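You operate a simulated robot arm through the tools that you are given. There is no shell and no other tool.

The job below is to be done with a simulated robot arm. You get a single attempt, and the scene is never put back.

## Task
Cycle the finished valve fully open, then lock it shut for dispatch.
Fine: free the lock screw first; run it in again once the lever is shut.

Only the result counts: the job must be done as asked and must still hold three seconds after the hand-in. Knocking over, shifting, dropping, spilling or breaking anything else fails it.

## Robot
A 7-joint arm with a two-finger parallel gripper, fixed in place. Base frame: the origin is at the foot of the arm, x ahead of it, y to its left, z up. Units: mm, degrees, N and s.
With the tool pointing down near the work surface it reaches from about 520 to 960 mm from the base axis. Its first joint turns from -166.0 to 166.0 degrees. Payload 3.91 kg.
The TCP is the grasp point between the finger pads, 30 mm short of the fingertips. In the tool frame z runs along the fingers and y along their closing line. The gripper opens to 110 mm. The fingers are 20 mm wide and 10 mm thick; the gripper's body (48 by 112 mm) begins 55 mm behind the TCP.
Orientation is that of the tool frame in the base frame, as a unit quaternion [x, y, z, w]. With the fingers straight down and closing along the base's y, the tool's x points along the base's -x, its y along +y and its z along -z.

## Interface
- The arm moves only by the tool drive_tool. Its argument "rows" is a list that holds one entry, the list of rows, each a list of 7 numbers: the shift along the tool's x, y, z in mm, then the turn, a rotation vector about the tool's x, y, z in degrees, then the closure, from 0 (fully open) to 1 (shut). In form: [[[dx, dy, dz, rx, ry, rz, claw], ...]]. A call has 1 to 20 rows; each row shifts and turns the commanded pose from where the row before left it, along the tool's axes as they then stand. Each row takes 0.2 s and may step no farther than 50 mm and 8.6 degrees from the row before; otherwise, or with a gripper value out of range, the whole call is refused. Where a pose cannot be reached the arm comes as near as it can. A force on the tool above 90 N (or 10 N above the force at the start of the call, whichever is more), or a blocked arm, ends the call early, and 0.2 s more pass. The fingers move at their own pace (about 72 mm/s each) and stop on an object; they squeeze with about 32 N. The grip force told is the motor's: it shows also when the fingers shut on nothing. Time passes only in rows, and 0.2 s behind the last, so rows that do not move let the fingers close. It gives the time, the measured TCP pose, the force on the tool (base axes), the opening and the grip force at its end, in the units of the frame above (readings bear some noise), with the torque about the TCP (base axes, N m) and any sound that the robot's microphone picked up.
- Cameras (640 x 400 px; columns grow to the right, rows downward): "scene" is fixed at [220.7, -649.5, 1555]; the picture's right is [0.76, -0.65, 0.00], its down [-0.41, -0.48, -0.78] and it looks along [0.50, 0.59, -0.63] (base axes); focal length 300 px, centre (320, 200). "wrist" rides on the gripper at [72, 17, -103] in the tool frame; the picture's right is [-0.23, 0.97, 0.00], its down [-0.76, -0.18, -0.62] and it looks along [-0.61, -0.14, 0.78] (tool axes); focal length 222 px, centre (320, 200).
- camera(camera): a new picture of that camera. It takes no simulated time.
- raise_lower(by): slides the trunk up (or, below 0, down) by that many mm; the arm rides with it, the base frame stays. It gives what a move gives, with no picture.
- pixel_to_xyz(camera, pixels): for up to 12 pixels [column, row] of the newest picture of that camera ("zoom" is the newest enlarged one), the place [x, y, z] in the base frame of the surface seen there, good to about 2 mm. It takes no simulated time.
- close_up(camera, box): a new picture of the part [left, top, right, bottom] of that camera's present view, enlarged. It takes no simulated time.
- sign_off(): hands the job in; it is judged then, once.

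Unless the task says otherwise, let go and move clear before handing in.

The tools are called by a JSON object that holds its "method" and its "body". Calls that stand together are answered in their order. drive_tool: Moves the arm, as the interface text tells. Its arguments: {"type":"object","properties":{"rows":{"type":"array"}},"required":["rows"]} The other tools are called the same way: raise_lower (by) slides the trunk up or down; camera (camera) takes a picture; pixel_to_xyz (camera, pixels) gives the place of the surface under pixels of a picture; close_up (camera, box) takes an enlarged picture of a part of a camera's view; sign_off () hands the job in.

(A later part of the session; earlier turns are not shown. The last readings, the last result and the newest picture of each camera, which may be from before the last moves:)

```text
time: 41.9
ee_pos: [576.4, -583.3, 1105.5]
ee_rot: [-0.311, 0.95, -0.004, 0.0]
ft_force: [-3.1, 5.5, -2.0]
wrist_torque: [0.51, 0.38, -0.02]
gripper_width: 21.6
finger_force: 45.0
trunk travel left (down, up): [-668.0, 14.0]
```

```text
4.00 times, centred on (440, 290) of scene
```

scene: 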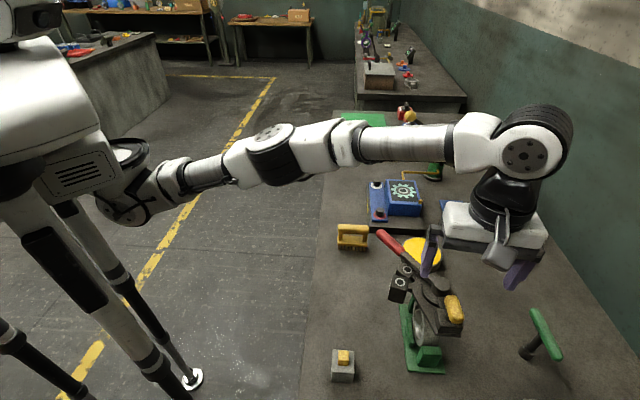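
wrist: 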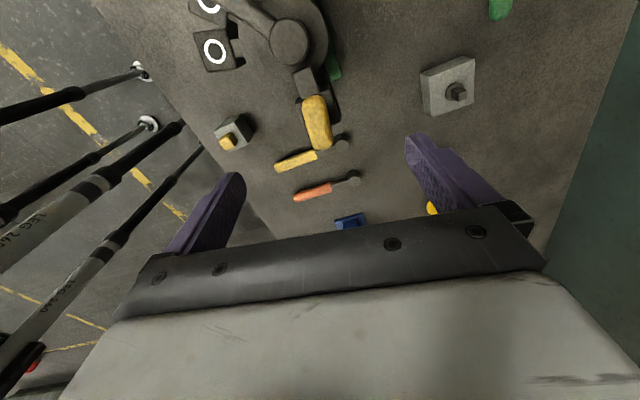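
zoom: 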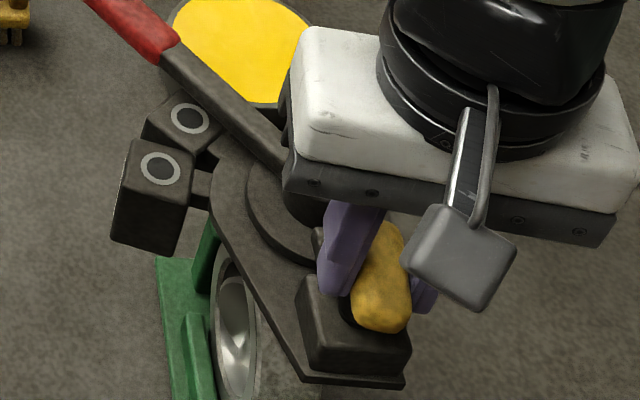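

Gripped cleanly (21.6 mm, near-zero twist). Turning counterclockwise another 80°.

{"method": "drive_tool", "body": {"rows": [[[0, 0, 0, 0, 0, -8, 1], [0, 0, 0, 0, 0, -8, 1], [0, 0, 0, 0, 0, -8, 1], [0, 0, 0, 0, 0, -8, 1], [0, 0, 0, 0, 0, -8, 1], [0, 0, -0.5, 0, 0, -8, 1], [0, 0, 0, 0, 0, -8, 1], [0, 0, 0, 0, 0, -8, 1], [0, 0, 0, 0, 0, -8, 1], [0, 0, 0, 0, 0, -8, 1]]]}}

```text
time: 44.1
ee_pos: [578.7, -596.9, 1107.6]
ee_rot: [0.842, -0.538, 0.018, 0.017]
ft_force: [16.5, -57.2, 0.1]
wrist_torque: [-1.1, -0.45, -0.64]
gripper_width: 42.5
finger_force: 44.0
trunk travel left (down, up): [-668.0, 14.0]
stopped in row 10: the force on the tool passed its limit at 92 N (the readings are from after the stop); the commanded pose is now the measured one
```

The call stopped at 92 N and the fingers were forced apart to 42.5 mm, so the screw seems to have hit a stop (or the fingers hit something). I'll look before moving.

{"method": "close_up", "body": {"camera": "scene", "box": [380, 240, 500, 340]}}

{"method": "camera", "body": {"camera": "wrist"}}

{"method": "close_up", "body": {"camera": "wrist", "box": [224, 100, 416, 220]}}

```text
4.00 times, centred on (440, 290) of scene
```

zoom: 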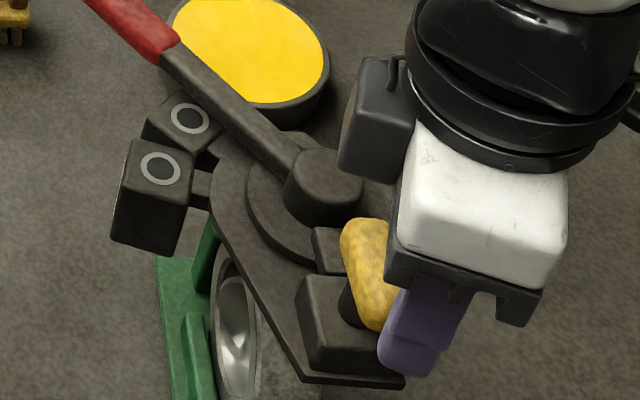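

```text
taken
```

wrist: 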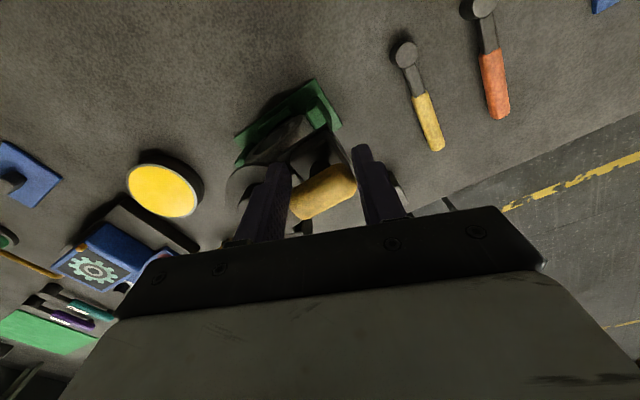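

```text
3.33 times, centred on (320, 160) of wrist
```

zoom: 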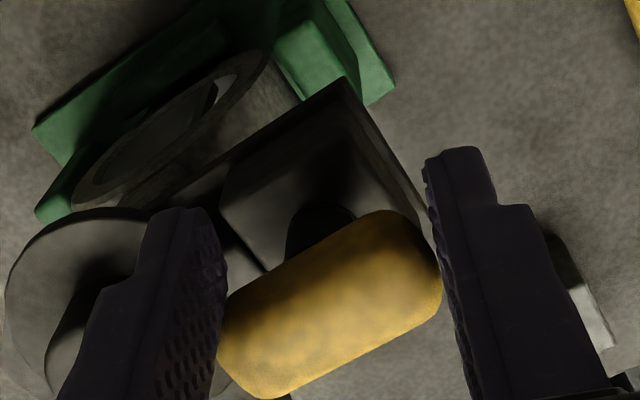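

The bar stayed near its original angle: the screw hit its backed-out stop after about half a turn plus a little, and the fingers slid round the bar ends. I'll open slightly, lift clear, and inspect.

{"method": "drive_tool", "body": {"rows": [[[0, 0, 0, 0, 0, 0, 0.4], [0, 0, 0, 0, 0, 0, 0.4], [0, 0, -25, 0, 0, 0, 0.4], [0, 0, -30, 0, 0, 0, 0.2], [0, 0, -30, 0, 0, 0, 0]]]}}

{"method": "close_up", "body": {"camera": "scene", "box": [400, 260, 480, 340]}}

{"method": "camera", "body": {"camera": "wrist"}}

```text
time: 45.3
ee_pos: [577.8, -586.3, 1196.6]
ee_rot: [0.843, -0.538, 0.017, 0.012]
ft_force: [0.2, 0.1, -0.1]
wrist_torque: [-0.04, -0.01, -0.01]
gripper_width: 109.8
finger_force: 0.0
trunk travel left (down, up): [-668.0, 14.0]
```

```text
5.00 times, centred on (440, 300) of scene
```

zoom: 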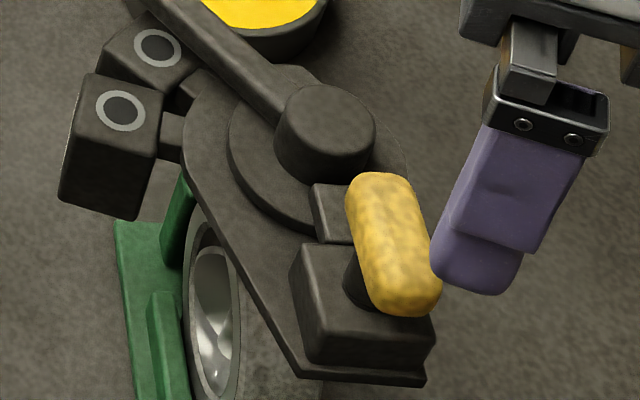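

```text
taken
```

wrist: 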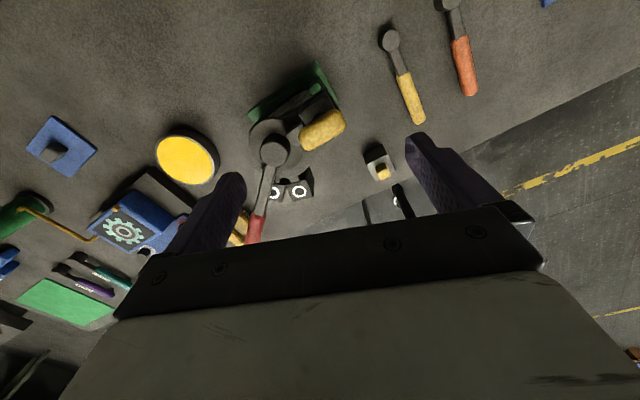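

I'll measure the bar's current angle and height.

{"method": "pixel_to_xyz", "body": {"camera": "zoom", "pixels": [[375, 195], [390, 235], [410, 290], [395, 180], [360, 240], [430, 260], [352, 215], [380, 300]]}}

{"method": "pixel_to_xyz", "body": {"camera": "wrist", "pixels": [[308, 136], [322, 129], [338, 120], [273, 150], [262, 195], [255, 225]]}}

```text
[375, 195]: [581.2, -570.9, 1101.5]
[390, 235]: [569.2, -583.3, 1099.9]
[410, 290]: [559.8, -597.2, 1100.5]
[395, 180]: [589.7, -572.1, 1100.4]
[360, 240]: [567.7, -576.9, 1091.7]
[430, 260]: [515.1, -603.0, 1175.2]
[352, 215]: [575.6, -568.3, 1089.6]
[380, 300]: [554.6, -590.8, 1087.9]
```

```text
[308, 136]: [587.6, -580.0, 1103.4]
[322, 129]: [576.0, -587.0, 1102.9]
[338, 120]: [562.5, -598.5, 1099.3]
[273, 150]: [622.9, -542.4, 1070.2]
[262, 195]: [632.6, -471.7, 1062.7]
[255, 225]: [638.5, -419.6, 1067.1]
```

The bar has come ~180° to its backed-out stop and sits ~2 mm higher, so the lock screw is free. Next I'll level the tool, turn it so the fingers close across the lever, and move above the red handle at about (640,-393).

{"method": "drive_tool", "body": {"rows": [[[0, 0, 0, 0.1, -2.4, 0, 0], [0, 0, 0, 0, 0, 8.25, 0], [0, 0, 0, 0, 0, 8.25, 0], [0, 0, 0, 0, 0, 8.25, 0], [0, 0, 0, 0, 0, 8.25, 0], [-40, -7, 0, 0, 0, 0, 0], [-40, -7, 0, 0, 0, 0, 0], [-40, -7, 0, 0, 0, 0, 0], [-40, -7, 0, 0, 0, 0, 0], [-40, -7, 0, 0, 0, 0, 0]]]}}

{"method": "camera", "body": {"camera": "wrist"}}

{"method": "camera", "body": {"camera": "scene"}}

```text
time: 47.5
ee_pos: [640.0, -391.8, 1196.7]
ee_rot: [-0.656, 0.755, 0.001, 0.0]
ft_force: [0.2, -0.3, -0.4]
wrist_torque: [-0.02, -0.02, 0.0]
gripper_width: 110.1
finger_force: 0.1
trunk travel left (down, up): [-668.0, 14.0]
```

```text
taken
```

wrist: 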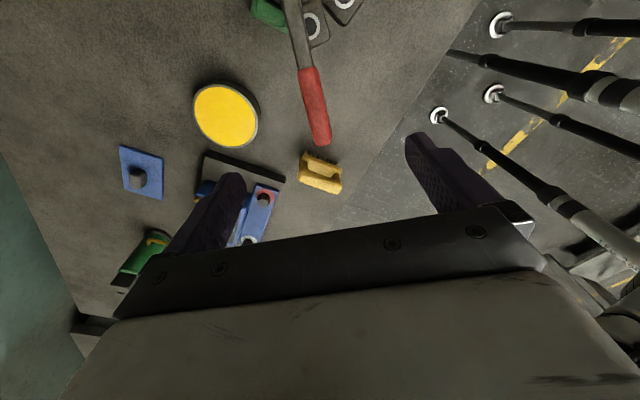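

```text
taken
```

scene: 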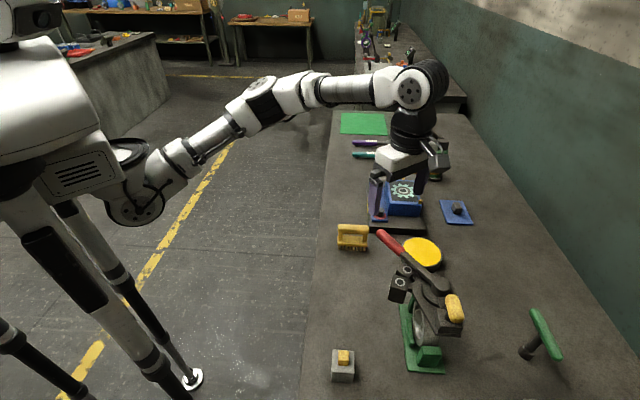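

The red handle shows in the wrist view from (307,70) to (320,143). I'll measure its ends and edges.

{"method": "pixel_to_xyz", "body": {"camera": "wrist", "pixels": [[308, 72], [312, 95], [316, 115], [321, 140], [303, 95], [323, 95], [309, 120], [329, 120], [300, 30], [318, 170], [225, 115], [352, 8]]}}

{"method": "close_up", "body": {"camera": "scene", "box": [365, 222, 445, 272]}}

```text
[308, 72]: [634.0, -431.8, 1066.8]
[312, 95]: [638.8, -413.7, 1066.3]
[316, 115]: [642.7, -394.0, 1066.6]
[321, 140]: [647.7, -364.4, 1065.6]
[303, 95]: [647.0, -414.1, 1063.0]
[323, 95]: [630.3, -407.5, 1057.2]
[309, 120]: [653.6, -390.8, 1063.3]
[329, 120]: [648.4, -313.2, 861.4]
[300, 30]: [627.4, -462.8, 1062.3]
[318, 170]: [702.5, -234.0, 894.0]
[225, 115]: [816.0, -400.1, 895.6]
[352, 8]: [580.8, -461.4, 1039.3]
```

```text
8.00 times, centred on (405, 247) of scene
```

zoom: 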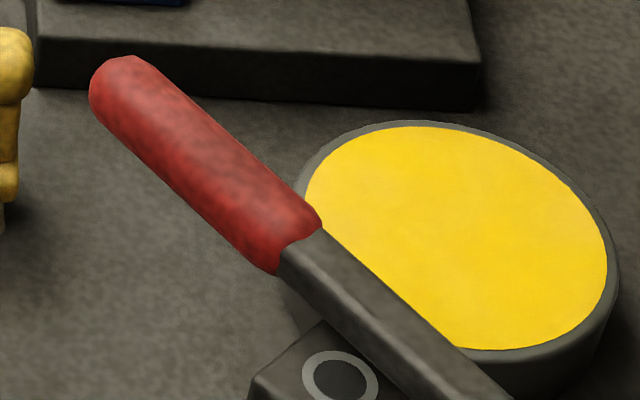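

The handle runs r≈105–180 mm from the hub at 81°, ~20 mm diameter, z 1047–1067. I'll centre over it at r=145, part-close to a fork and descend to TCP z≈1074.

{"method": "drive_tool", "body": {"rows": [[[0.5, -3.3, 0, 0, 0, 0, 0.3], [0, 0, 30, 0, 0, 0, 0.3], [0, 0, 30, 0, 0, 0, 0.4], [0, 0, 30, 0, 0, 0, 0.4], [0, 0, 20, 0, 0, 0, 0.4], [0, 0, 12, 0, 0, 0, 0.4]]]}}

{"method": "close_up", "body": {"camera": "scene", "box": [350, 190, 470, 290]}}

{"method": "camera", "body": {"camera": "wrist"}}

```text
time: 48.9
ee_pos: [642.7, -392.7, 1073.0]
ee_rot: [-0.657, 0.754, 0.002, 0.0]
ft_force: [-0.2, 0.7, 1.1]
wrist_torque: [-0.02, -0.03, -0.01]
gripper_width: 66.0
finger_force: 0.1
trunk travel left (down, up): [-668.0, 14.0]
```

```text
4.00 times, centred on (410, 240) of scene
```

zoom: 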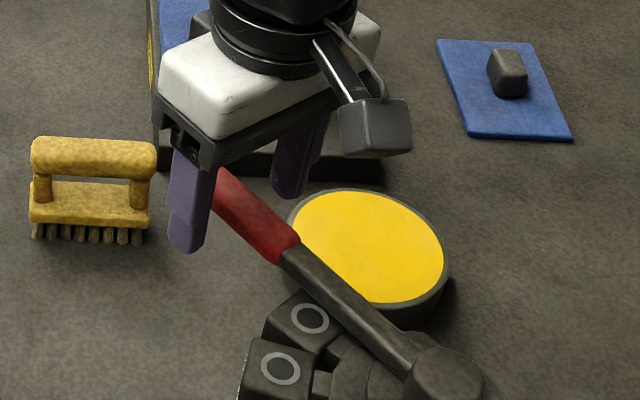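

```text
taken
```

wrist: 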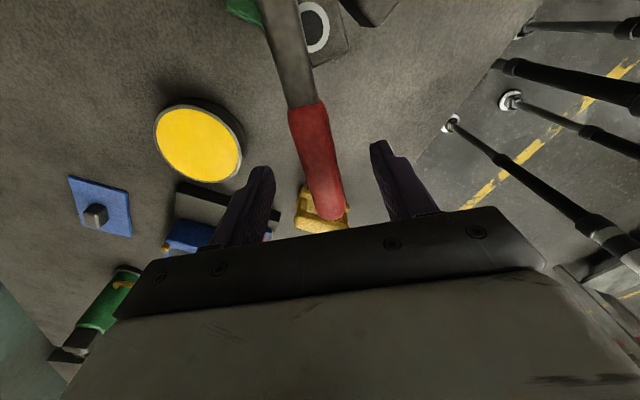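

The fork straddles the red handle. I'll close to a ~30 mm gap and nudge gently toward +tool-y (counterclockwise, toward the robot) to see which way the lever moves.

{"method": "drive_tool", "body": {"rows": [[[0, 0, 0, 0, 0, 0, 0.73], [0, 0, 0, 0, 0, 0, 0.73], [0, 4, 0, 0, 0, 0, 0.73], [0, 4, 0, 0, 0, 0, 0.73]]]}}

{"method": "close_up", "body": {"camera": "scene", "box": [350, 190, 470, 290]}}

```text
time: 49.9
ee_pos: [636.2, -391.7, 1074.3]
ee_rot: [-0.657, 0.754, 0.002, 0.0]
ft_force: [2.7, -1.2, 0.0]
wrist_torque: [-0.04, -0.09, 0.04]
gripper_width: 30.9
finger_force: 1.4
trunk travel left (down, up): [-668.0, 14.0]
```

```text
4.00 times, centred on (410, 240) of scene
```

zoom: 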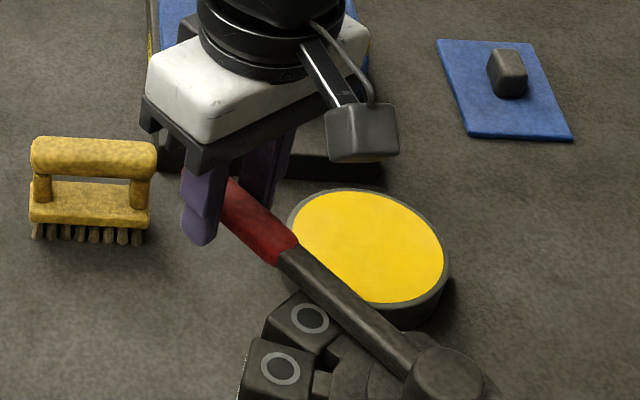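

Only ~3 N of contact so far. I'll push a further 6 mm the same way.

{"method": "drive_tool", "body": {"rows": [[[0, 3, 0, 0, 0, 0, 0.73], [0, 3, 0, 0, 0, 0, 0.73]]]}}

{"method": "close_up", "body": {"camera": "scene", "box": [350, 190, 470, 290]}}

```text
time: 50.5
ee_pos: [630.6, -391.4, 1074.0]
ee_rot: [-0.657, 0.754, 0.002, 0.0]
ft_force: [1.5, 0.0, 0.0]
wrist_torque: [0.0, -0.07, 0.02]
gripper_width: 30.9
finger_force: 0.7
trunk travel left (down, up): [-668.0, 14.0]
```

```text
4.00 times, centred on (410, 240) of scene
```

zoom: 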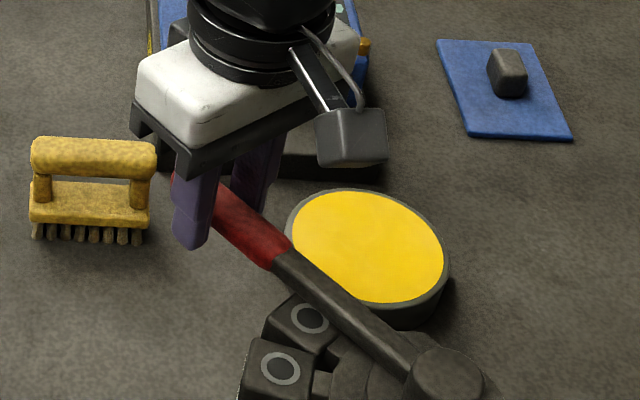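

The lever moved with under 3 N, so counterclockwise (toward −x) is the opening way. I'll follow the arc at R=145 with the tool turning in step, 6° per row.

{"method": "drive_tool", "body": {"rows": [[[0, 0, 0, 0, 0, -4, 0.73], [0.8, 15.1, 0, 0, 0, -6, 0.73], [0.8, 15.1, 0, 0, 0, -6, 0.73], [0.8, 15.1, 0, 0, 0, -6, 0.73]]]}}

{"method": "camera", "body": {"camera": "scene"}}

{"method": "close_up", "body": {"camera": "scene", "box": [350, 220, 470, 320]}}

```text
time: 51.5
ee_pos: [585.0, -395.2, 1075.2]
ee_rot: [0.789, -0.615, -0.001, 0.0]
ft_force: [1.6, -0.2, 1.1]
wrist_torque: [0.05, -0.05, 0.0]
gripper_width: 30.7
finger_force: 1.0
trunk travel left (down, up): [-668.0, 14.0]
```

```text
taken
```

scene: 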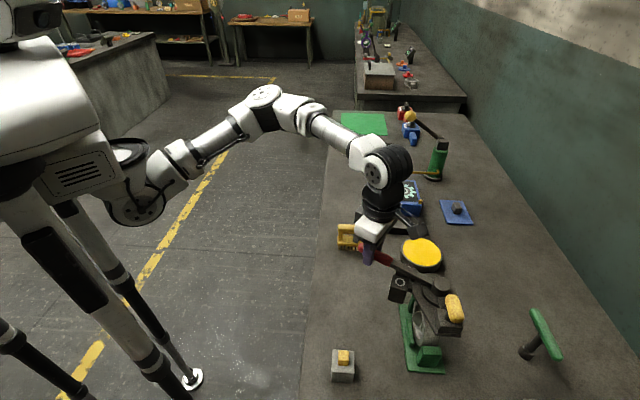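

```text
4.00 times, centred on (410, 270) of scene
```

zoom: 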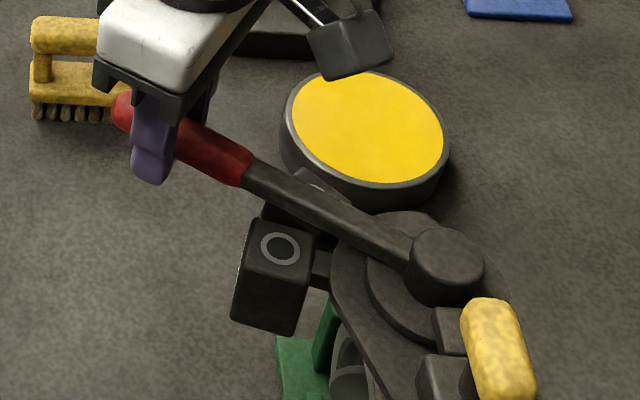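

The lever follows freely (TCP angle now 104°, forces ~1.6 N). Continuing the arc 8° per row for five rows.

{"method": "drive_tool", "body": {"rows": [[[1.4, 20.2, 0, 0, 0, -8, 0.73], [1.4, 20.2, 0, 0, 0, -8, 0.73], [1.4, 20.2, 0, 0, 0, -8, 0.73], [1.4, 20.2, 0, 0, 0, -8, 0.73]]]}}

{"method": "close_up", "body": {"camera": "scene", "box": [340, 220, 480, 330]}}

```text
time: 52.5
ee_pos: [514.0, -436.2, 1074.9]
ee_rot: [0.928, -0.373, -0.001, 0.0]
ft_force: [0.9, 0.8, -0.5]
wrist_torque: [0.02, -0.06, -0.03]
gripper_width: 30.4
finger_force: 1.0
trunk travel left (down, up): [-668.0, 14.0]
```

```text
3.64 times, centred on (410, 275) of scene
```

zoom: 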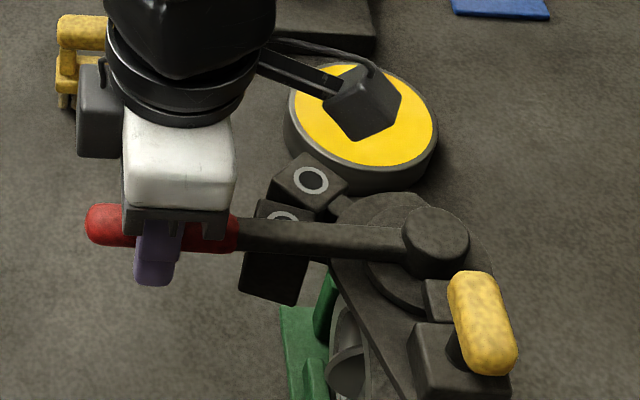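

The valve disc is visibly turning in the ring now (zoom (345,375)) and the lever is at ~135°. Continuing the arc in smaller batches to feel for the open stop.

{"method": "drive_tool", "body": {"rows": [[[1.4, 20.2, 0, 0, 0, -8, 0.73], [1.4, 20.2, 0, 0, 0, -8, 0.73], [1.4, 20.2, 0, 0, 0, -8, 0.73]]]}}

{"method": "close_up", "body": {"camera": "scene", "box": [340, 220, 480, 330]}}

```text
time: 53.2
ee_pos: [512.7, -460.3, 1070.7]
ee_rot: [0.982, -0.186, 0.011, -0.02]
ft_force: [39.1, 55.3, -6.0]
wrist_torque: [-0.23, -0.49, -1.31]
gripper_width: 79.7
finger_force: 32.8
trunk travel left (down, up): [-668.0, 14.0]
stopped in row 3: the force on the tool passed its limit at 95 N (the readings are from after the stop); the commanded pose is now the measured one
```

```text
3.64 times, centred on (410, 275) of scene
```

zoom: 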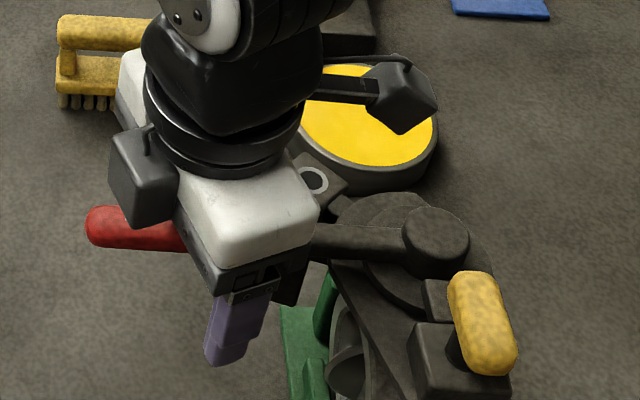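

The lever came to a hard stop: the red end is at the same place (zoom (105,225)) as in the previous frame, and the reaction points back along the arc. I'll measure the lever angle and look at the disc.

{"method": "pixel_to_xyz", "body": {"camera": "zoom", "pixels": [[110, 225], [160, 230], [330, 240], [380, 240], [437, 225], [315, 180], [345, 375], [300, 290]]}}

{"method": "close_up", "body": {"camera": "scene", "box": [400, 290, 464, 370]}}

{"method": "close_up", "body": {"camera": "scene", "box": [390, 255, 460, 305]}}

{"method": "camera", "body": {"camera": "wrist"}}

```text
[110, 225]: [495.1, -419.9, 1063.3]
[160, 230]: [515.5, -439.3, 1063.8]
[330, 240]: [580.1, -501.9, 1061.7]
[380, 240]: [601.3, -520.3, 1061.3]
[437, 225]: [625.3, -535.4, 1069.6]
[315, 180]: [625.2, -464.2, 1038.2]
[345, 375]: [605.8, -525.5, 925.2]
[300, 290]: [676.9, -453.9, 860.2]
```

```text
5.00 times, centred on (432, 330) of scene
```

zoom: 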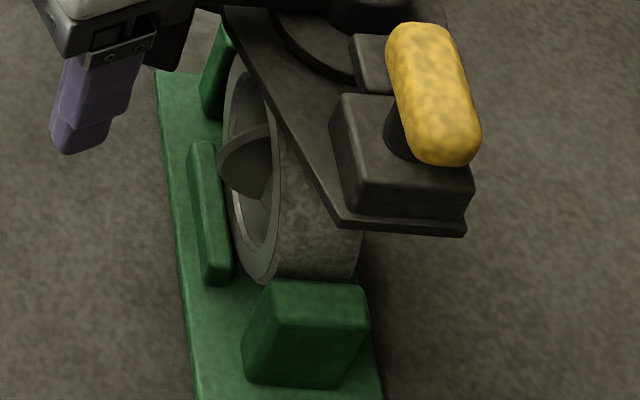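

```text
8.00 times, centred on (425, 280) of scene
```

zoom: 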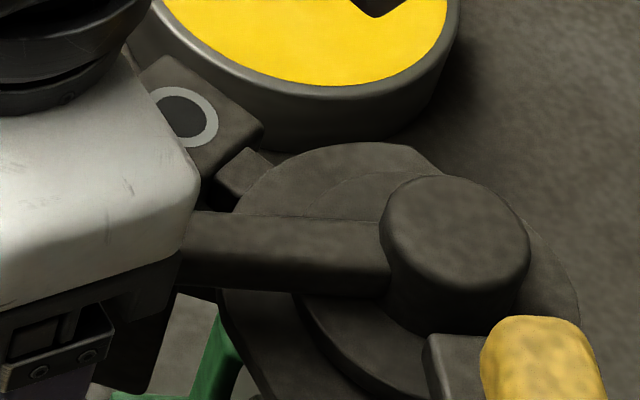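

```text
taken
```

wrist: 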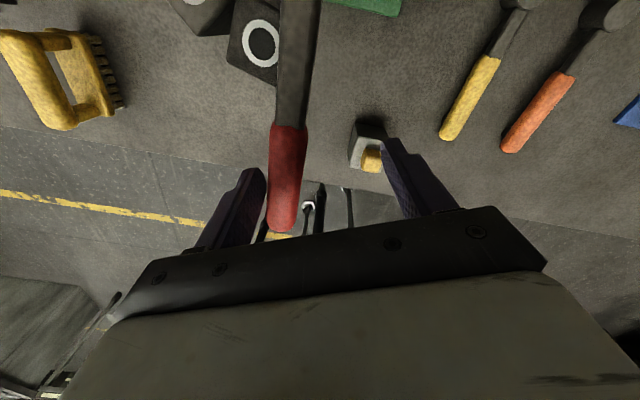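

The lever reads 137.5° — parallel to the pipe axis (base short edge ≈137.7°) and the disc stands edge-out of the ring, so this is the fully open stop. I'll ease off: open the fork a little, level the tool, and re-centre it on the handle.

{"method": "drive_tool", "body": {"rows": [[[0, 0, 0, 0, 0, 0, 0.25], [-3.5, -10, -2, -2.5, -0.8, 0, 0.25], [-3.8, -11, -1, 0, 0, 7, 0.25], [0, 0, 0, 0, 0, 7, 0.25], [0, 0, 0, 0, 0, 7, 0.25]]]}}

{"method": "camera", "body": {"camera": "wrist"}}

{"method": "close_up", "body": {"camera": "scene", "box": [340, 220, 480, 330]}}

```text
time: 54.5
ee_pos: [503.3, -449.7, 1076.6]
ee_rot: [0.929, -0.37, -0.001, 0.011]
ft_force: [0.2, 1.0, 0.1]
wrist_torque: [-0.01, 0.0, -0.01]
gripper_width: 82.6
finger_force: 0.1
trunk travel left (down, up): [-668.0, 14.0]
```

```text
taken
```

wrist: 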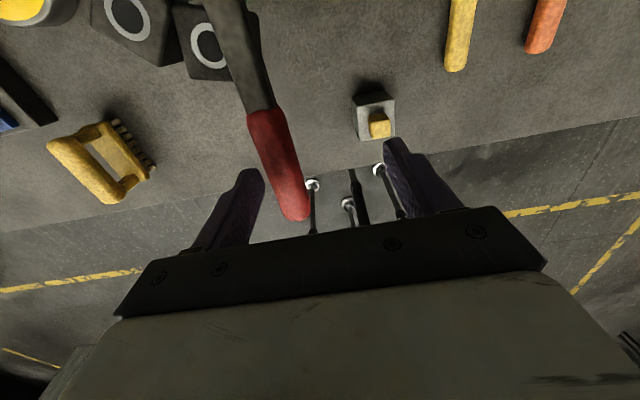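

```text
3.64 times, centred on (410, 275) of scene
```

zoom: 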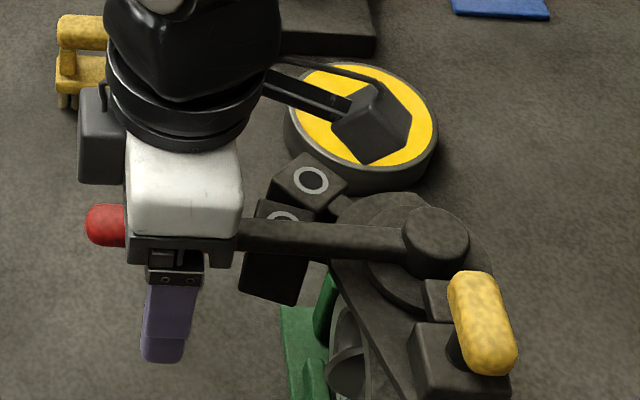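

Fork is clear and the lever holds at the open stop. I'll re-centre on the handle, close the fork to 30 mm, and swing it back clockwise 64° in 8° rows.

{"method": "drive_tool", "body": {"rows": [[[-0.5, -15.6, 1, 1.2, -0.4, -1, 0.3], [0, 0, 0, 0, 0, 0, 0.73], [0, 0, 0, 0, 0, 0, 0.73], [1.4, -20.2, 0, 0, 0, 8, 0.73], [1.4, -20.2, 0, 0, 0, 8, 0.73], [1.4, -20.2, 0, 0, 0, 8, 0.73], [1.4, -20.2, 0, 0, 0, 8, 0.73]]]}}

{"method": "close_up", "body": {"camera": "scene", "box": [340, 220, 480, 330]}}

```text
time: 56.0
ee_pos: [580.7, -396.5, 1075.4]
ee_rot: [0.797, -0.604, -0.001, -0.002]
ft_force: [-1.0, -0.5, -0.2]
wrist_torque: [-0.05, 0.02, 0.03]
gripper_width: 30.8
finger_force: 1.2
trunk travel left (down, up): [-668.0, 14.0]
```

```text
3.64 times, centred on (410, 275) of scene
```

zoom: 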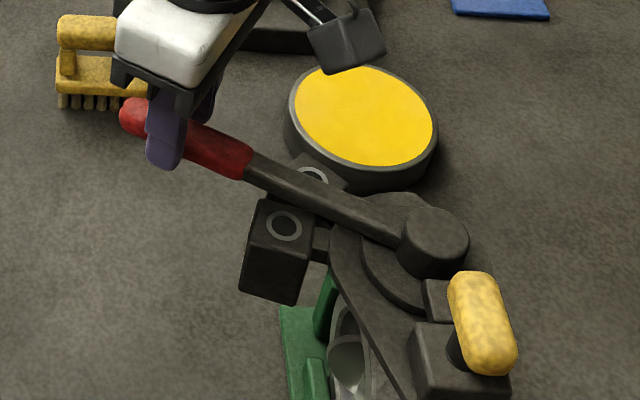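

The lever follows back easily (fork at 106°). Continuing clockwise four more rows, past the starting angle if it goes.

{"method": "drive_tool", "body": {"rows": [[[1.4, -20.2, 0, 0, 0, 8, 0.73], [1.4, -20.2, 0, 0, 0, 8, 0.73], [1.4, -20.2, 0, 0, 0, 8, 0.73], [0.8, -15.1, 0, 0, 0, 6, 0.73]]]}}

{"method": "close_up", "body": {"camera": "scene", "box": [340, 210, 480, 330]}}

```text
time: 57.0
ee_pos: [655.9, -395.0, 1075.9]
ee_rot: [-0.613, 0.79, 0.0, 0.002]
ft_force: [-2.0, -0.1, 0.0]
wrist_torque: [-0.03, 0.02, 0.03]
gripper_width: 30.5
finger_force: 1.0
trunk travel left (down, up): [-668.0, 14.0]
```

```text
3.33 times, centred on (410, 270) of scene
```

zoom: 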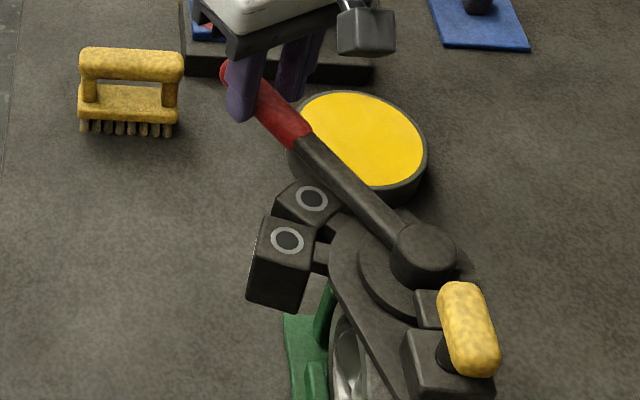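

The fork is at 76° with only 2 N, already past the starting 81°, so the valve was not at its shut stop to begin with. I'll continue in 5° rows to find the shut stop.

{"method": "drive_tool", "body": {"rows": [[[0.6, -12.6, 0, 0, 0, 5, 0.73], [0.6, -12.6, 0, 0, 0, 5, 0.73], [0.6, -12.6, 0, 0, 0, 5, 0.73], [0.6, -12.6, 0, 0, 0, 5, 0.73]]]}}

{"method": "close_up", "body": {"camera": "scene", "box": [340, 210, 480, 330]}}

```text
time: 58.0
ee_pos: [702.2, -415.8, 1075.4]
ee_rot: [-0.467, 0.884, 0.0, 0.001]
ft_force: [-2.3, 1.6, 0.6]
wrist_torque: [0.01, 0.01, -0.02]
gripper_width: 30.4
finger_force: 0.8
trunk travel left (down, up): [-668.0, 14.0]
```

```text
3.33 times, centred on (410, 270) of scene
```

zoom: 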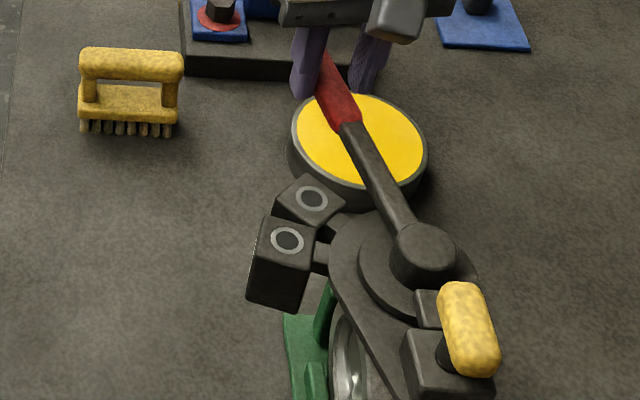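

Fork at 56°, lever ≈58°, still free. Approaching the expected shut angle (~48°) in 2.5° rows.

{"method": "drive_tool", "body": {"rows": [[[0.2, -6.3, 0, 0, 0, 2.5, 0.73], [0.2, -6.3, 0, 0, 0, 2.5, 0.73], [0.2, -6.3, 0, 0, 0, 2.5, 0.73]]]}}

{"method": "close_up", "body": {"camera": "scene", "box": [340, 210, 480, 330]}}

```text
time: 58.9
ee_pos: [715.8, -426.1, 1075.9]
ee_rot: [-0.409, 0.912, 0.002, 0.001]
ft_force: [-1.6, 0.9, 0.6]
wrist_torque: [0.02, 0.02, 0.05]
gripper_width: 30.5
finger_force: 0.8
trunk travel left (down, up): [-668.0, 14.0]
```

```text
3.33 times, centred on (410, 270) of scene
```

zoom: 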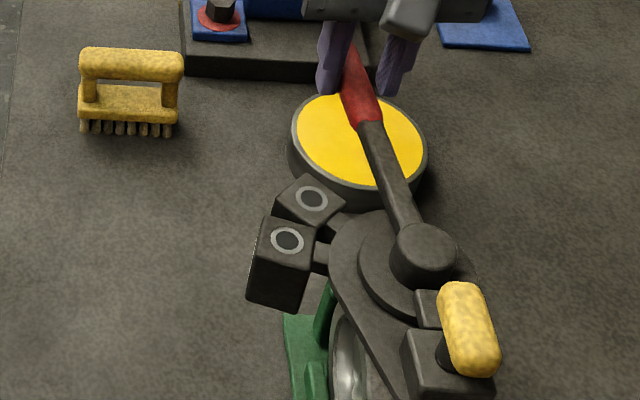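

Fork at 49°, lever ≈51°, still free. Two more 2° rows.

{"method": "drive_tool", "body": {"rows": [[[0.1, -5, 0, 0, 0, 2, 0.73], [0.1, -5, 0, 0, 0, 2, 0.73]]]}}

{"method": "close_up", "body": {"camera": "scene", "box": [340, 210, 480, 330]}}

```text
time: 59.5
ee_pos: [724.2, -434.7, 1075.9]
ee_rot: [-0.377, 0.926, 0.001, 0.002]
ft_force: [-0.6, 1.1, -0.7]
wrist_torque: [-0.01, 0.05, -0.02]
gripper_width: 30.6
finger_force: 1.2
trunk travel left (down, up): [-668.0, 14.0]
```

```text
3.33 times, centred on (410, 270) of scene
```

zoom: 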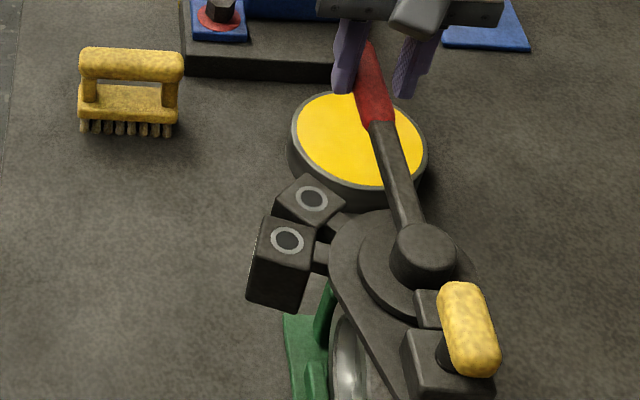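

Fork at 44°, lever ≈46–47°, no stop yet. Continuing in 2° rows, checking for force.

{"method": "drive_tool", "body": {"rows": [[[0.1, -4, 0, 0, 0, 1.6, 0.73], [0.1, -4, 0, 0, 0, 1.6, 0.73]]]}}

{"method": "close_up", "body": {"camera": "scene", "box": [340, 210, 480, 330]}}

```text
time: 60.0
ee_pos: [728.6, -439.8, 1076.9]
ee_rot: [-0.35, 0.937, 0.002, 0.0]
ft_force: [-7.8, 4.8, -0.4]
wrist_torque: [0.01, 0.15, 0.12]
gripper_width: 34.2
finger_force: 4.3
trunk travel left (down, up): [-668.0, 14.0]
```

```text
3.33 times, centred on (410, 270) of scene
```

zoom: 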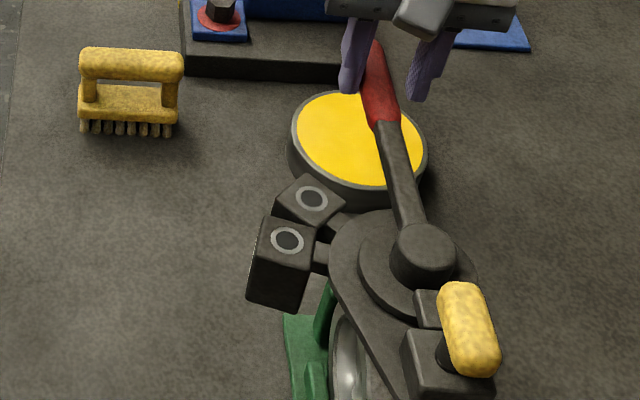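

Force rose to 9 N and the fork is being spread (34 mm): the lever has met its shut stop. I'll press a little further to seat it and then measure the lever angle.

{"method": "drive_tool", "body": {"rows": [[[0, -3, 0, 0, 0, 0, 0.8], [0, -3, 0, 0, 0, 0, 0.8]]]}}

{"method": "close_up", "body": {"camera": "scene", "box": [340, 210, 480, 330]}}

{"method": "pixel_to_xyz", "body": {"camera": "zoom", "pixels": [[377, 60], [380, 90], [386, 115], [395, 150], [402, 190], [425, 247], [413, 195], [385, 150], [408, 150]]}}

```text
time: 60.6
ee_pos: [731.2, -442.0, 1076.1]
ee_rot: [-0.351, 0.936, 0.004, 0.0]
ft_force: [-30.1, 24.3, -10.1]
wrist_torque: [-0.22, 0.46, 0.53]
gripper_width: 40.4
finger_force: 18.9
trunk travel left (down, up): [-668.0, 14.0]
```

```text
3.33 times, centred on (410, 270) of scene
```

zoom: 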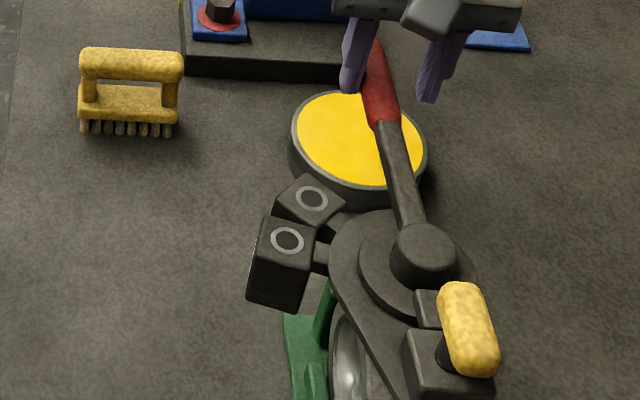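

```text
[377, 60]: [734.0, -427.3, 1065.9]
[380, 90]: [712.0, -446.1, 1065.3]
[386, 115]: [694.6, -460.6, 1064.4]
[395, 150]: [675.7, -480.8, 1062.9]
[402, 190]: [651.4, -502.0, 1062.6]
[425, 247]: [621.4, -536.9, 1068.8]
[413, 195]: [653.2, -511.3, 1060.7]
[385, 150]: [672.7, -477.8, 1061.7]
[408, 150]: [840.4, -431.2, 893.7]
```

The lever stays at ≈45–46° under ~38 N, 90°+ from the open stop, so it is fully shut. I'll open the fork, lift straight up, and travel back above the screw.

{"method": "drive_tool", "body": {"rows": [[[0, 0, 0, 0, 0, 0, 0.25], [0, 0, 0, 0, 0, 0, 0.25], [0, 0, 0, 0, 0, 0, 0.25], [0, 0, -30, 0, 0, 0, 0.25], [0, 0, -30, 0, 0, 0, 0], [0, 0, -30, 0, 0, 0, 0], [0, 0, -30, 0, 0, 0, 0]]]}}

{"method": "close_up", "body": {"camera": "scene", "box": [340, 210, 480, 330]}}

{"method": "pixel_to_xyz", "body": {"camera": "zoom", "pixels": [[375, 60], [380, 90], [386, 115], [395, 150], [402, 190], [425, 247]]}}

{"method": "close_up", "body": {"camera": "scene", "box": [400, 290, 464, 370]}}

```text
time: 62.2
ee_pos: [731.8, -445.3, 1196.8]
ee_rot: [-0.35, 0.937, 0.002, 0.001]
ft_force: [-1.0, 0.2, -0.4]
wrist_torque: [0.04, 0.0, 0.01]
gripper_width: 110.0
finger_force: 0.0
trunk travel left (down, up): [-668.0, 14.0]
```

```text
3.33 times, centred on (410, 270) of scene
```

zoom: 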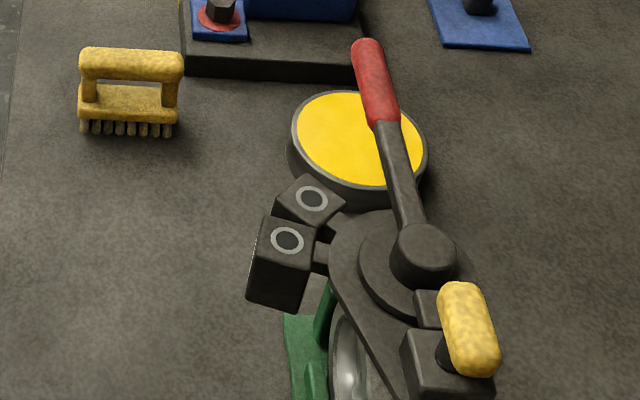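

```text
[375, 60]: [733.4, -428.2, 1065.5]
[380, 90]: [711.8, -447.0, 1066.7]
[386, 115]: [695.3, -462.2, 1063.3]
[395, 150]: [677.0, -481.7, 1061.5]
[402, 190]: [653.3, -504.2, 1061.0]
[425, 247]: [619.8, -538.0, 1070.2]
```

```text
5.00 times, centred on (432, 330) of scene
```

zoom: 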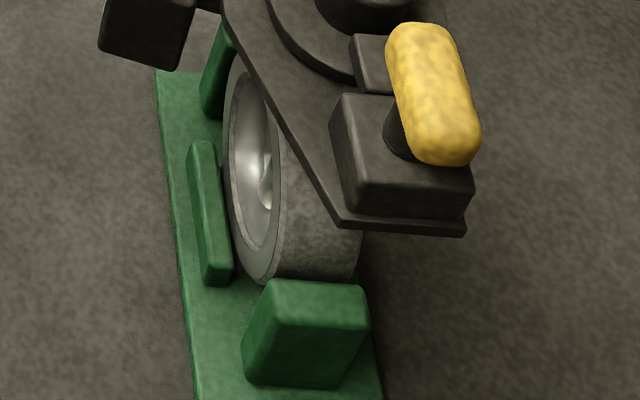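

With the hand clear, the lever stays put and the disc fills the ring face — shut. I'll move over the screw axis (576,-583) at this height.

{"method": "drive_tool", "body": {"rows": [[[34.6, -0.4, 0, 0, 0, 0, 0], [34.6, -0.4, 0, 0, 0, 0, 0], [34.6, -0.4, 0, 0, 0, 0, 0], [34.6, -0.4, 0, 0, 0, 0, 0], [34.6, -0.4, 0, 0, 0, 0, 0], [34.6, -0.4, 0, 0, 0, 0, 0]]]}}

{"method": "drive_tool", "body": {"rows": [[[0, 0, 0, 0, 0, -8.5, 0], [0, 0, 0, 0, 0, -8.5, 0], [0, 0, 0, 0, 0, -8.5, 0], [0, 0, 0, 0, 0, -8.5, 0], [0, 0, 0, 0, 0, -8.5, 0], [0, 0, 0, 0, 0, -8.5, 0], [0, 0, 0, 0, 0, -8.5, 0], [0, 0, 0, 0, 0, -8.5, 0], [0, 0, 0, 0, 0, -8.5, 0], [0, 0, 0, 0, 0, -8.5, 0], [0, 0, 0, 0, 0, -8.5, 0], [0, 0, 0, 0, 0, -8.5, 0], [0, 0, 0, 0, 0, -8.5, 0], [0, 0, 0, 0, 0, -8.5, 0], [0, 0, 0, 0, 0, -8.5, 0], [0, 0, 0, 0, 0, -8.5, 0], [0, 0, 0, 0, 0, -8.5, 0], [0, 0, 0, 0, 0, -8.5, 0]]]}}

```text
time: 63.6
ee_pos: [578.8, -583.0, 1194.1]
ee_rot: [-0.352, 0.936, 0.0, 0.001]
ft_force: [-0.3, -0.6, -1.4]
wrist_torque: [0.01, -0.03, 0.01]
gripper_width: 109.7
finger_force: 0.1
trunk travel left (down, up): [-668.0, 14.0]
```

```text
time: 67.5
ee_pos: [577.9, -583.0, 1194.5]
ee_rot: [0.992, 0.125, 0.001, -0.001]
ft_force: [-0.7, 0.8, 1.1]
wrist_torque: [-0.01, 0.01, -0.02]
gripper_width: 109.9
finger_force: 0.0
trunk travel left (down, up): [-668.0, 14.0]
```

At tool-y 284°. Four more rows to reach ~314°, across the bar.

{"method": "drive_tool", "body": {"rows": [[[0, 0, 0, 0, 0, -7.5, 0], [0, 0, 0, 0, 0, -7.5, 0], [0, 0, 0, 0, 0, -7.5, 0], [0, 0, 0, 0, 0, -7, 0]]]}}

{"method": "camera", "body": {"camera": "wrist"}}

{"method": "close_up", "body": {"camera": "wrist", "box": [256, 70, 384, 150]}}

{"method": "pixel_to_xyz", "body": {"camera": "zoom", "pixels": [[270, 170], [300, 230], [330, 290], [320, 250], [280, 250], [345, 230]]}}

```text
time: 68.5
ee_pos: [578.4, -582.0, 1194.5]
ee_rot: [0.928, 0.372, 0.001, -0.002]
ft_force: [-0.1, 0.4, 0.4]
wrist_torque: [-0.04, -0.05, -0.01]
gripper_width: 110.3
finger_force: 0.1
trunk travel left (down, up): [-668.0, 14.0]
```

```text
taken
```

wrist: 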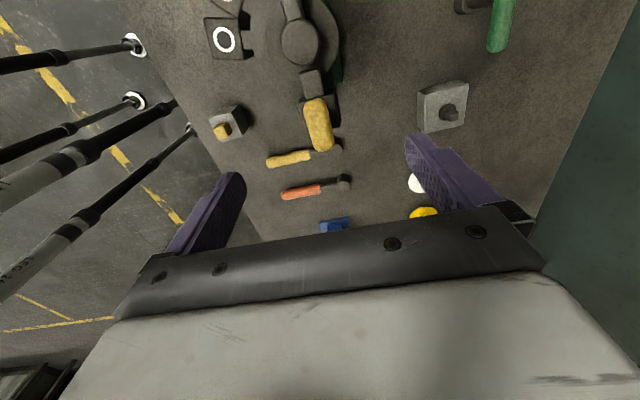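

```text
5.00 times, centred on (320, 110) of wrist
```

zoom: 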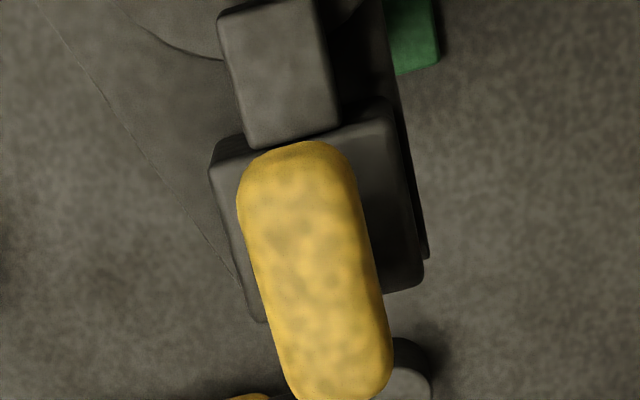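

```text
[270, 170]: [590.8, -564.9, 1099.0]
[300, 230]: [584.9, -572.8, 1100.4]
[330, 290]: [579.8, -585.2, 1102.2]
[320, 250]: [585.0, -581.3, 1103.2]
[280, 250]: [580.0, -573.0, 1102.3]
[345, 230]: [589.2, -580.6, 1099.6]
```

Aligned with the bar at tool-y 313.7°, no reach flags. I'll centre, descend to z≈1106 and grip.

{"method": "drive_tool", "body": {"rows": [[[-2.2, -0.6, 30, 0, 0, 0, 0], [0, 0, 30, 0, 0, 0, 0], [0, 0, 18, 0, 0, 0, 0], [0, 0, 10, 0, 0, 0, 0], [0, 0, 0, 0, 0, 0, 1], [0, 0, 0, 0, 0, 0, 1], [0, 0, 0, 0, 0, 0, 1], [0, 0, 0, 0, 0, 0, 1], [0, 0, 0, 0, 0, 0, 1]]]}}

{"method": "close_up", "body": {"camera": "scene", "box": [380, 240, 500, 340]}}

```text
time: 70.5
ee_pos: [576.5, -583.5, 1106.2]
ee_rot: [0.929, 0.371, 0.0, -0.001]
ft_force: [0.7, 0.3, -0.9]
wrist_torque: [-0.11, -0.09, -0.01]
gripper_width: 21.7
finger_force: 44.9
trunk travel left (down, up): [-668.0, 14.0]
```

```text
4.00 times, centred on (440, 290) of scene
```

zoom: 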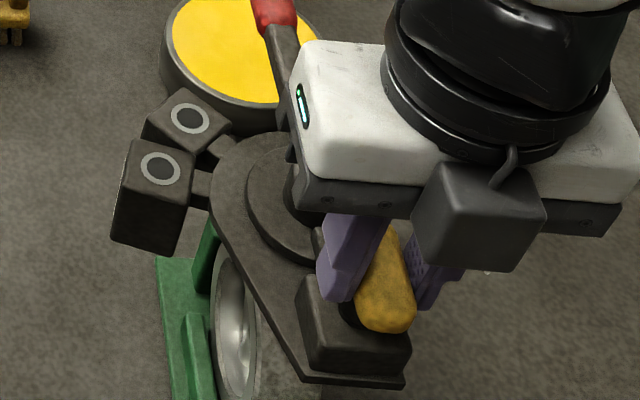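

Good centred grip (21.7 mm, no side load). Turning clockwise 80° to run the screw in.

{"method": "drive_tool", "body": {"rows": [[[0, 0, 0, 0, 0, 8, 1], [0, 0, 0, 0, 0, 8, 1], [0, 0, 0, 0, 0, 8, 1], [0, 0, 0, 0, 0, 8, 1], [0, 0, 0, 0, 0, 8, 1], [0, 0, 0, 0, 0, 8, 1], [0, 0, 0, 0, 0, 8, 1], [0, 0, 0, 0, 0, 8, 1], [0, 0, 0, 0, 0, 8, 1], [0, 0, 0, 0, 0, 8, 1]]]}}

{"method": "close_up", "body": {"camera": "scene", "box": [380, 240, 500, 340]}}

```text
time: 72.7
ee_pos: [576.3, -583.9, 1106.2]
ee_rot: [0.949, -0.315, -0.002, -0.002]
ft_force: [-7.5, 9.3, -14.4]
wrist_torque: [-0.55, -0.56, 0.02]
gripper_width: 21.5
finger_force: 45.0
trunk travel left (down, up): [-668.0, 14.0]
```

```text
4.00 times, centred on (440, 290) of scene
```

zoom: 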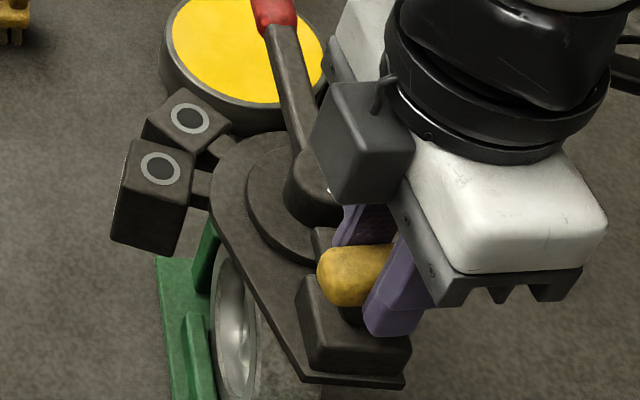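

The bar turned 80° clockwise; the −14 N pull shows the screw drawing down. I'll follow it down ~1 mm and continue 64°.

{"method": "drive_tool", "body": {"rows": [[[0, 0, 0.6, 0, 0, 8, 1], [0, 0, 0, 0, 0, 8, 1], [0, 0, 0, 0, 0, 8, 1], [0, 0, 0.4, 0, 0, 8, 1], [0, 0, 0, 0, 0, 8, 1], [0, 0, 0, 0, 0, 8, 1], [0, 0, 0, 0, 0, 8, 1]]]}}

{"method": "close_up", "body": {"camera": "scene", "box": [380, 240, 500, 340]}}

```text
time: 74.2
ee_pos: [575.5, -583.2, 1105.0]
ee_rot: [-0.691, 0.723, 0.002, 0.001]
ft_force: [-7.3, 9.2, -14.2]
wrist_torque: [0.27, 0.12, 0.03]
gripper_width: 21.6
finger_force: 45.1
trunk travel left (down, up): [-668.0, 14.0]
```

```text
4.00 times, centred on (440, 290) of scene
```

zoom: 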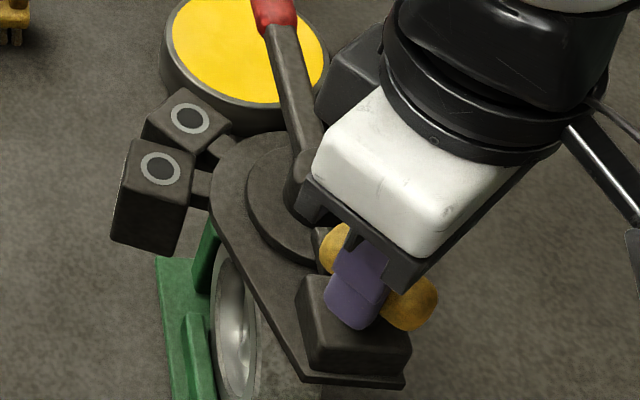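

~136° run in, still near-zero turning torque. Continuing 5 rows of 6°.

{"method": "drive_tool", "body": {"rows": [[[0, 0, 0.5, 0, 0, 6, 1], [0, 0, 0, 0, 0, 6, 1], [0, 0, 0, 0, 0, 6, 1], [0, 0, 0, 0, 0, 6, 1], [0, 0, 0, 0, 0, 6, 1]]]}}

```text
time: 75.5
ee_pos: [575.8, -583.2, 1106.1]
ee_rot: [-0.481, 0.877, 0.002, 0.0]
ft_force: [-8.3, 10.1, -11.0]
wrist_torque: [0.27, -0.03, 0.04]
gripper_width: 21.6
finger_force: 45.0
trunk travel left (down, up): [-668.0, 14.0]
```

Tool-y 147.5° (~166° run in). Now small 4° rows toward the lock stop, watching torque about z.

{"method": "drive_tool", "body": {"rows": [[[0, 0, 0, 0, 0, 4, 1], [0, 0, 0, 0, 0, 4, 1], [0, 0, 0, 0, 0, 4, 1]]]}}

{"method": "close_up", "body": {"camera": "scene", "box": [380, 240, 500, 340]}}

```text
time: 76.2
ee_pos: [577.2, -582.9, 1105.6]
ee_rot: [-0.387, 0.922, 0.002, 0.001]
ft_force: [-9.4, 13.7, -14.0]
wrist_torque: [0.32, -0.18, -0.02]
gripper_width: 21.6
finger_force: 44.8
trunk travel left (down, up): [-668.0, 14.0]
```

```text
4.00 times, centred on (440, 290) of scene
```

zoom: 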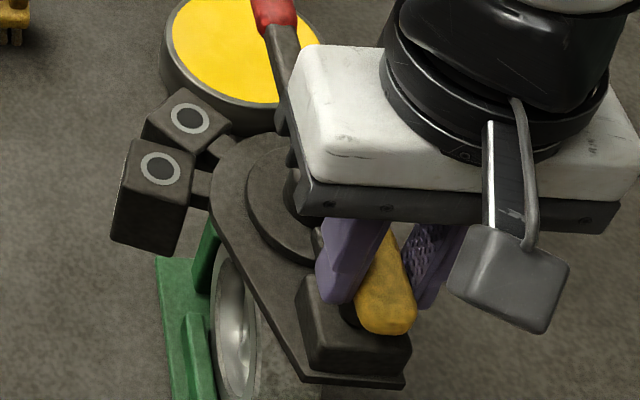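

Tool-y 135.6° (178° run in), no resistance yet. Three more 3° rows.

{"method": "drive_tool", "body": {"rows": [[[0, 0, 0, 0, 0, 3, 1], [0, 0, 0, 0, 0, 3, 1], [0, 0, 0, 0, 0, 3, 1]]]}}

```text
time: 77.0
ee_pos: [575.9, -583.9, 1105.6]
ee_rot: [-0.314, 0.949, 0.001, 0.001]
ft_force: [-12.7, 11.5, -15.3]
wrist_torque: [-0.14, 0.29, 1.46]
gripper_width: 24.0
finger_force: 44.8
trunk travel left (down, up): [-668.0, 14.0]
```

Torque jumped to 1.46 N·m and the pads are being spread to 24 mm: the screw is hard against its run-in stop, at the same bar angle (~44°) as when it was locked originally. One more 3° press to confirm it no longer moves.

{"method": "drive_tool", "body": {"rows": [[[0, 0, 0, 0, 0, 3, 1], [0, 0, 0, 0, 0, 0, 1]]]}}

{"method": "close_up", "body": {"camera": "scene", "box": [380, 240, 500, 340]}}

```text
time: 77.7
ee_pos: [575.5, -584.1, 1105.2]
ee_rot: [-0.288, 0.958, 0.001, 0.0]
ft_force: [-12.3, 4.3, -12.3]
wrist_torque: [-0.08, 0.25, 1.44]
gripper_width: 25.2
finger_force: 45.7
trunk travel left (down, up): [-668.0, 14.0]
```

```text
4.00 times, centred on (440, 290) of scene
```

zoom: 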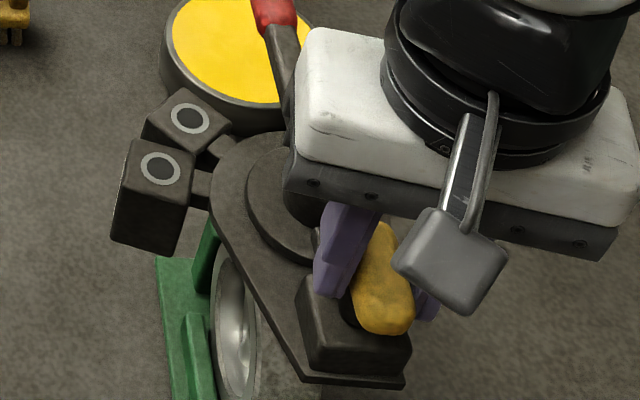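

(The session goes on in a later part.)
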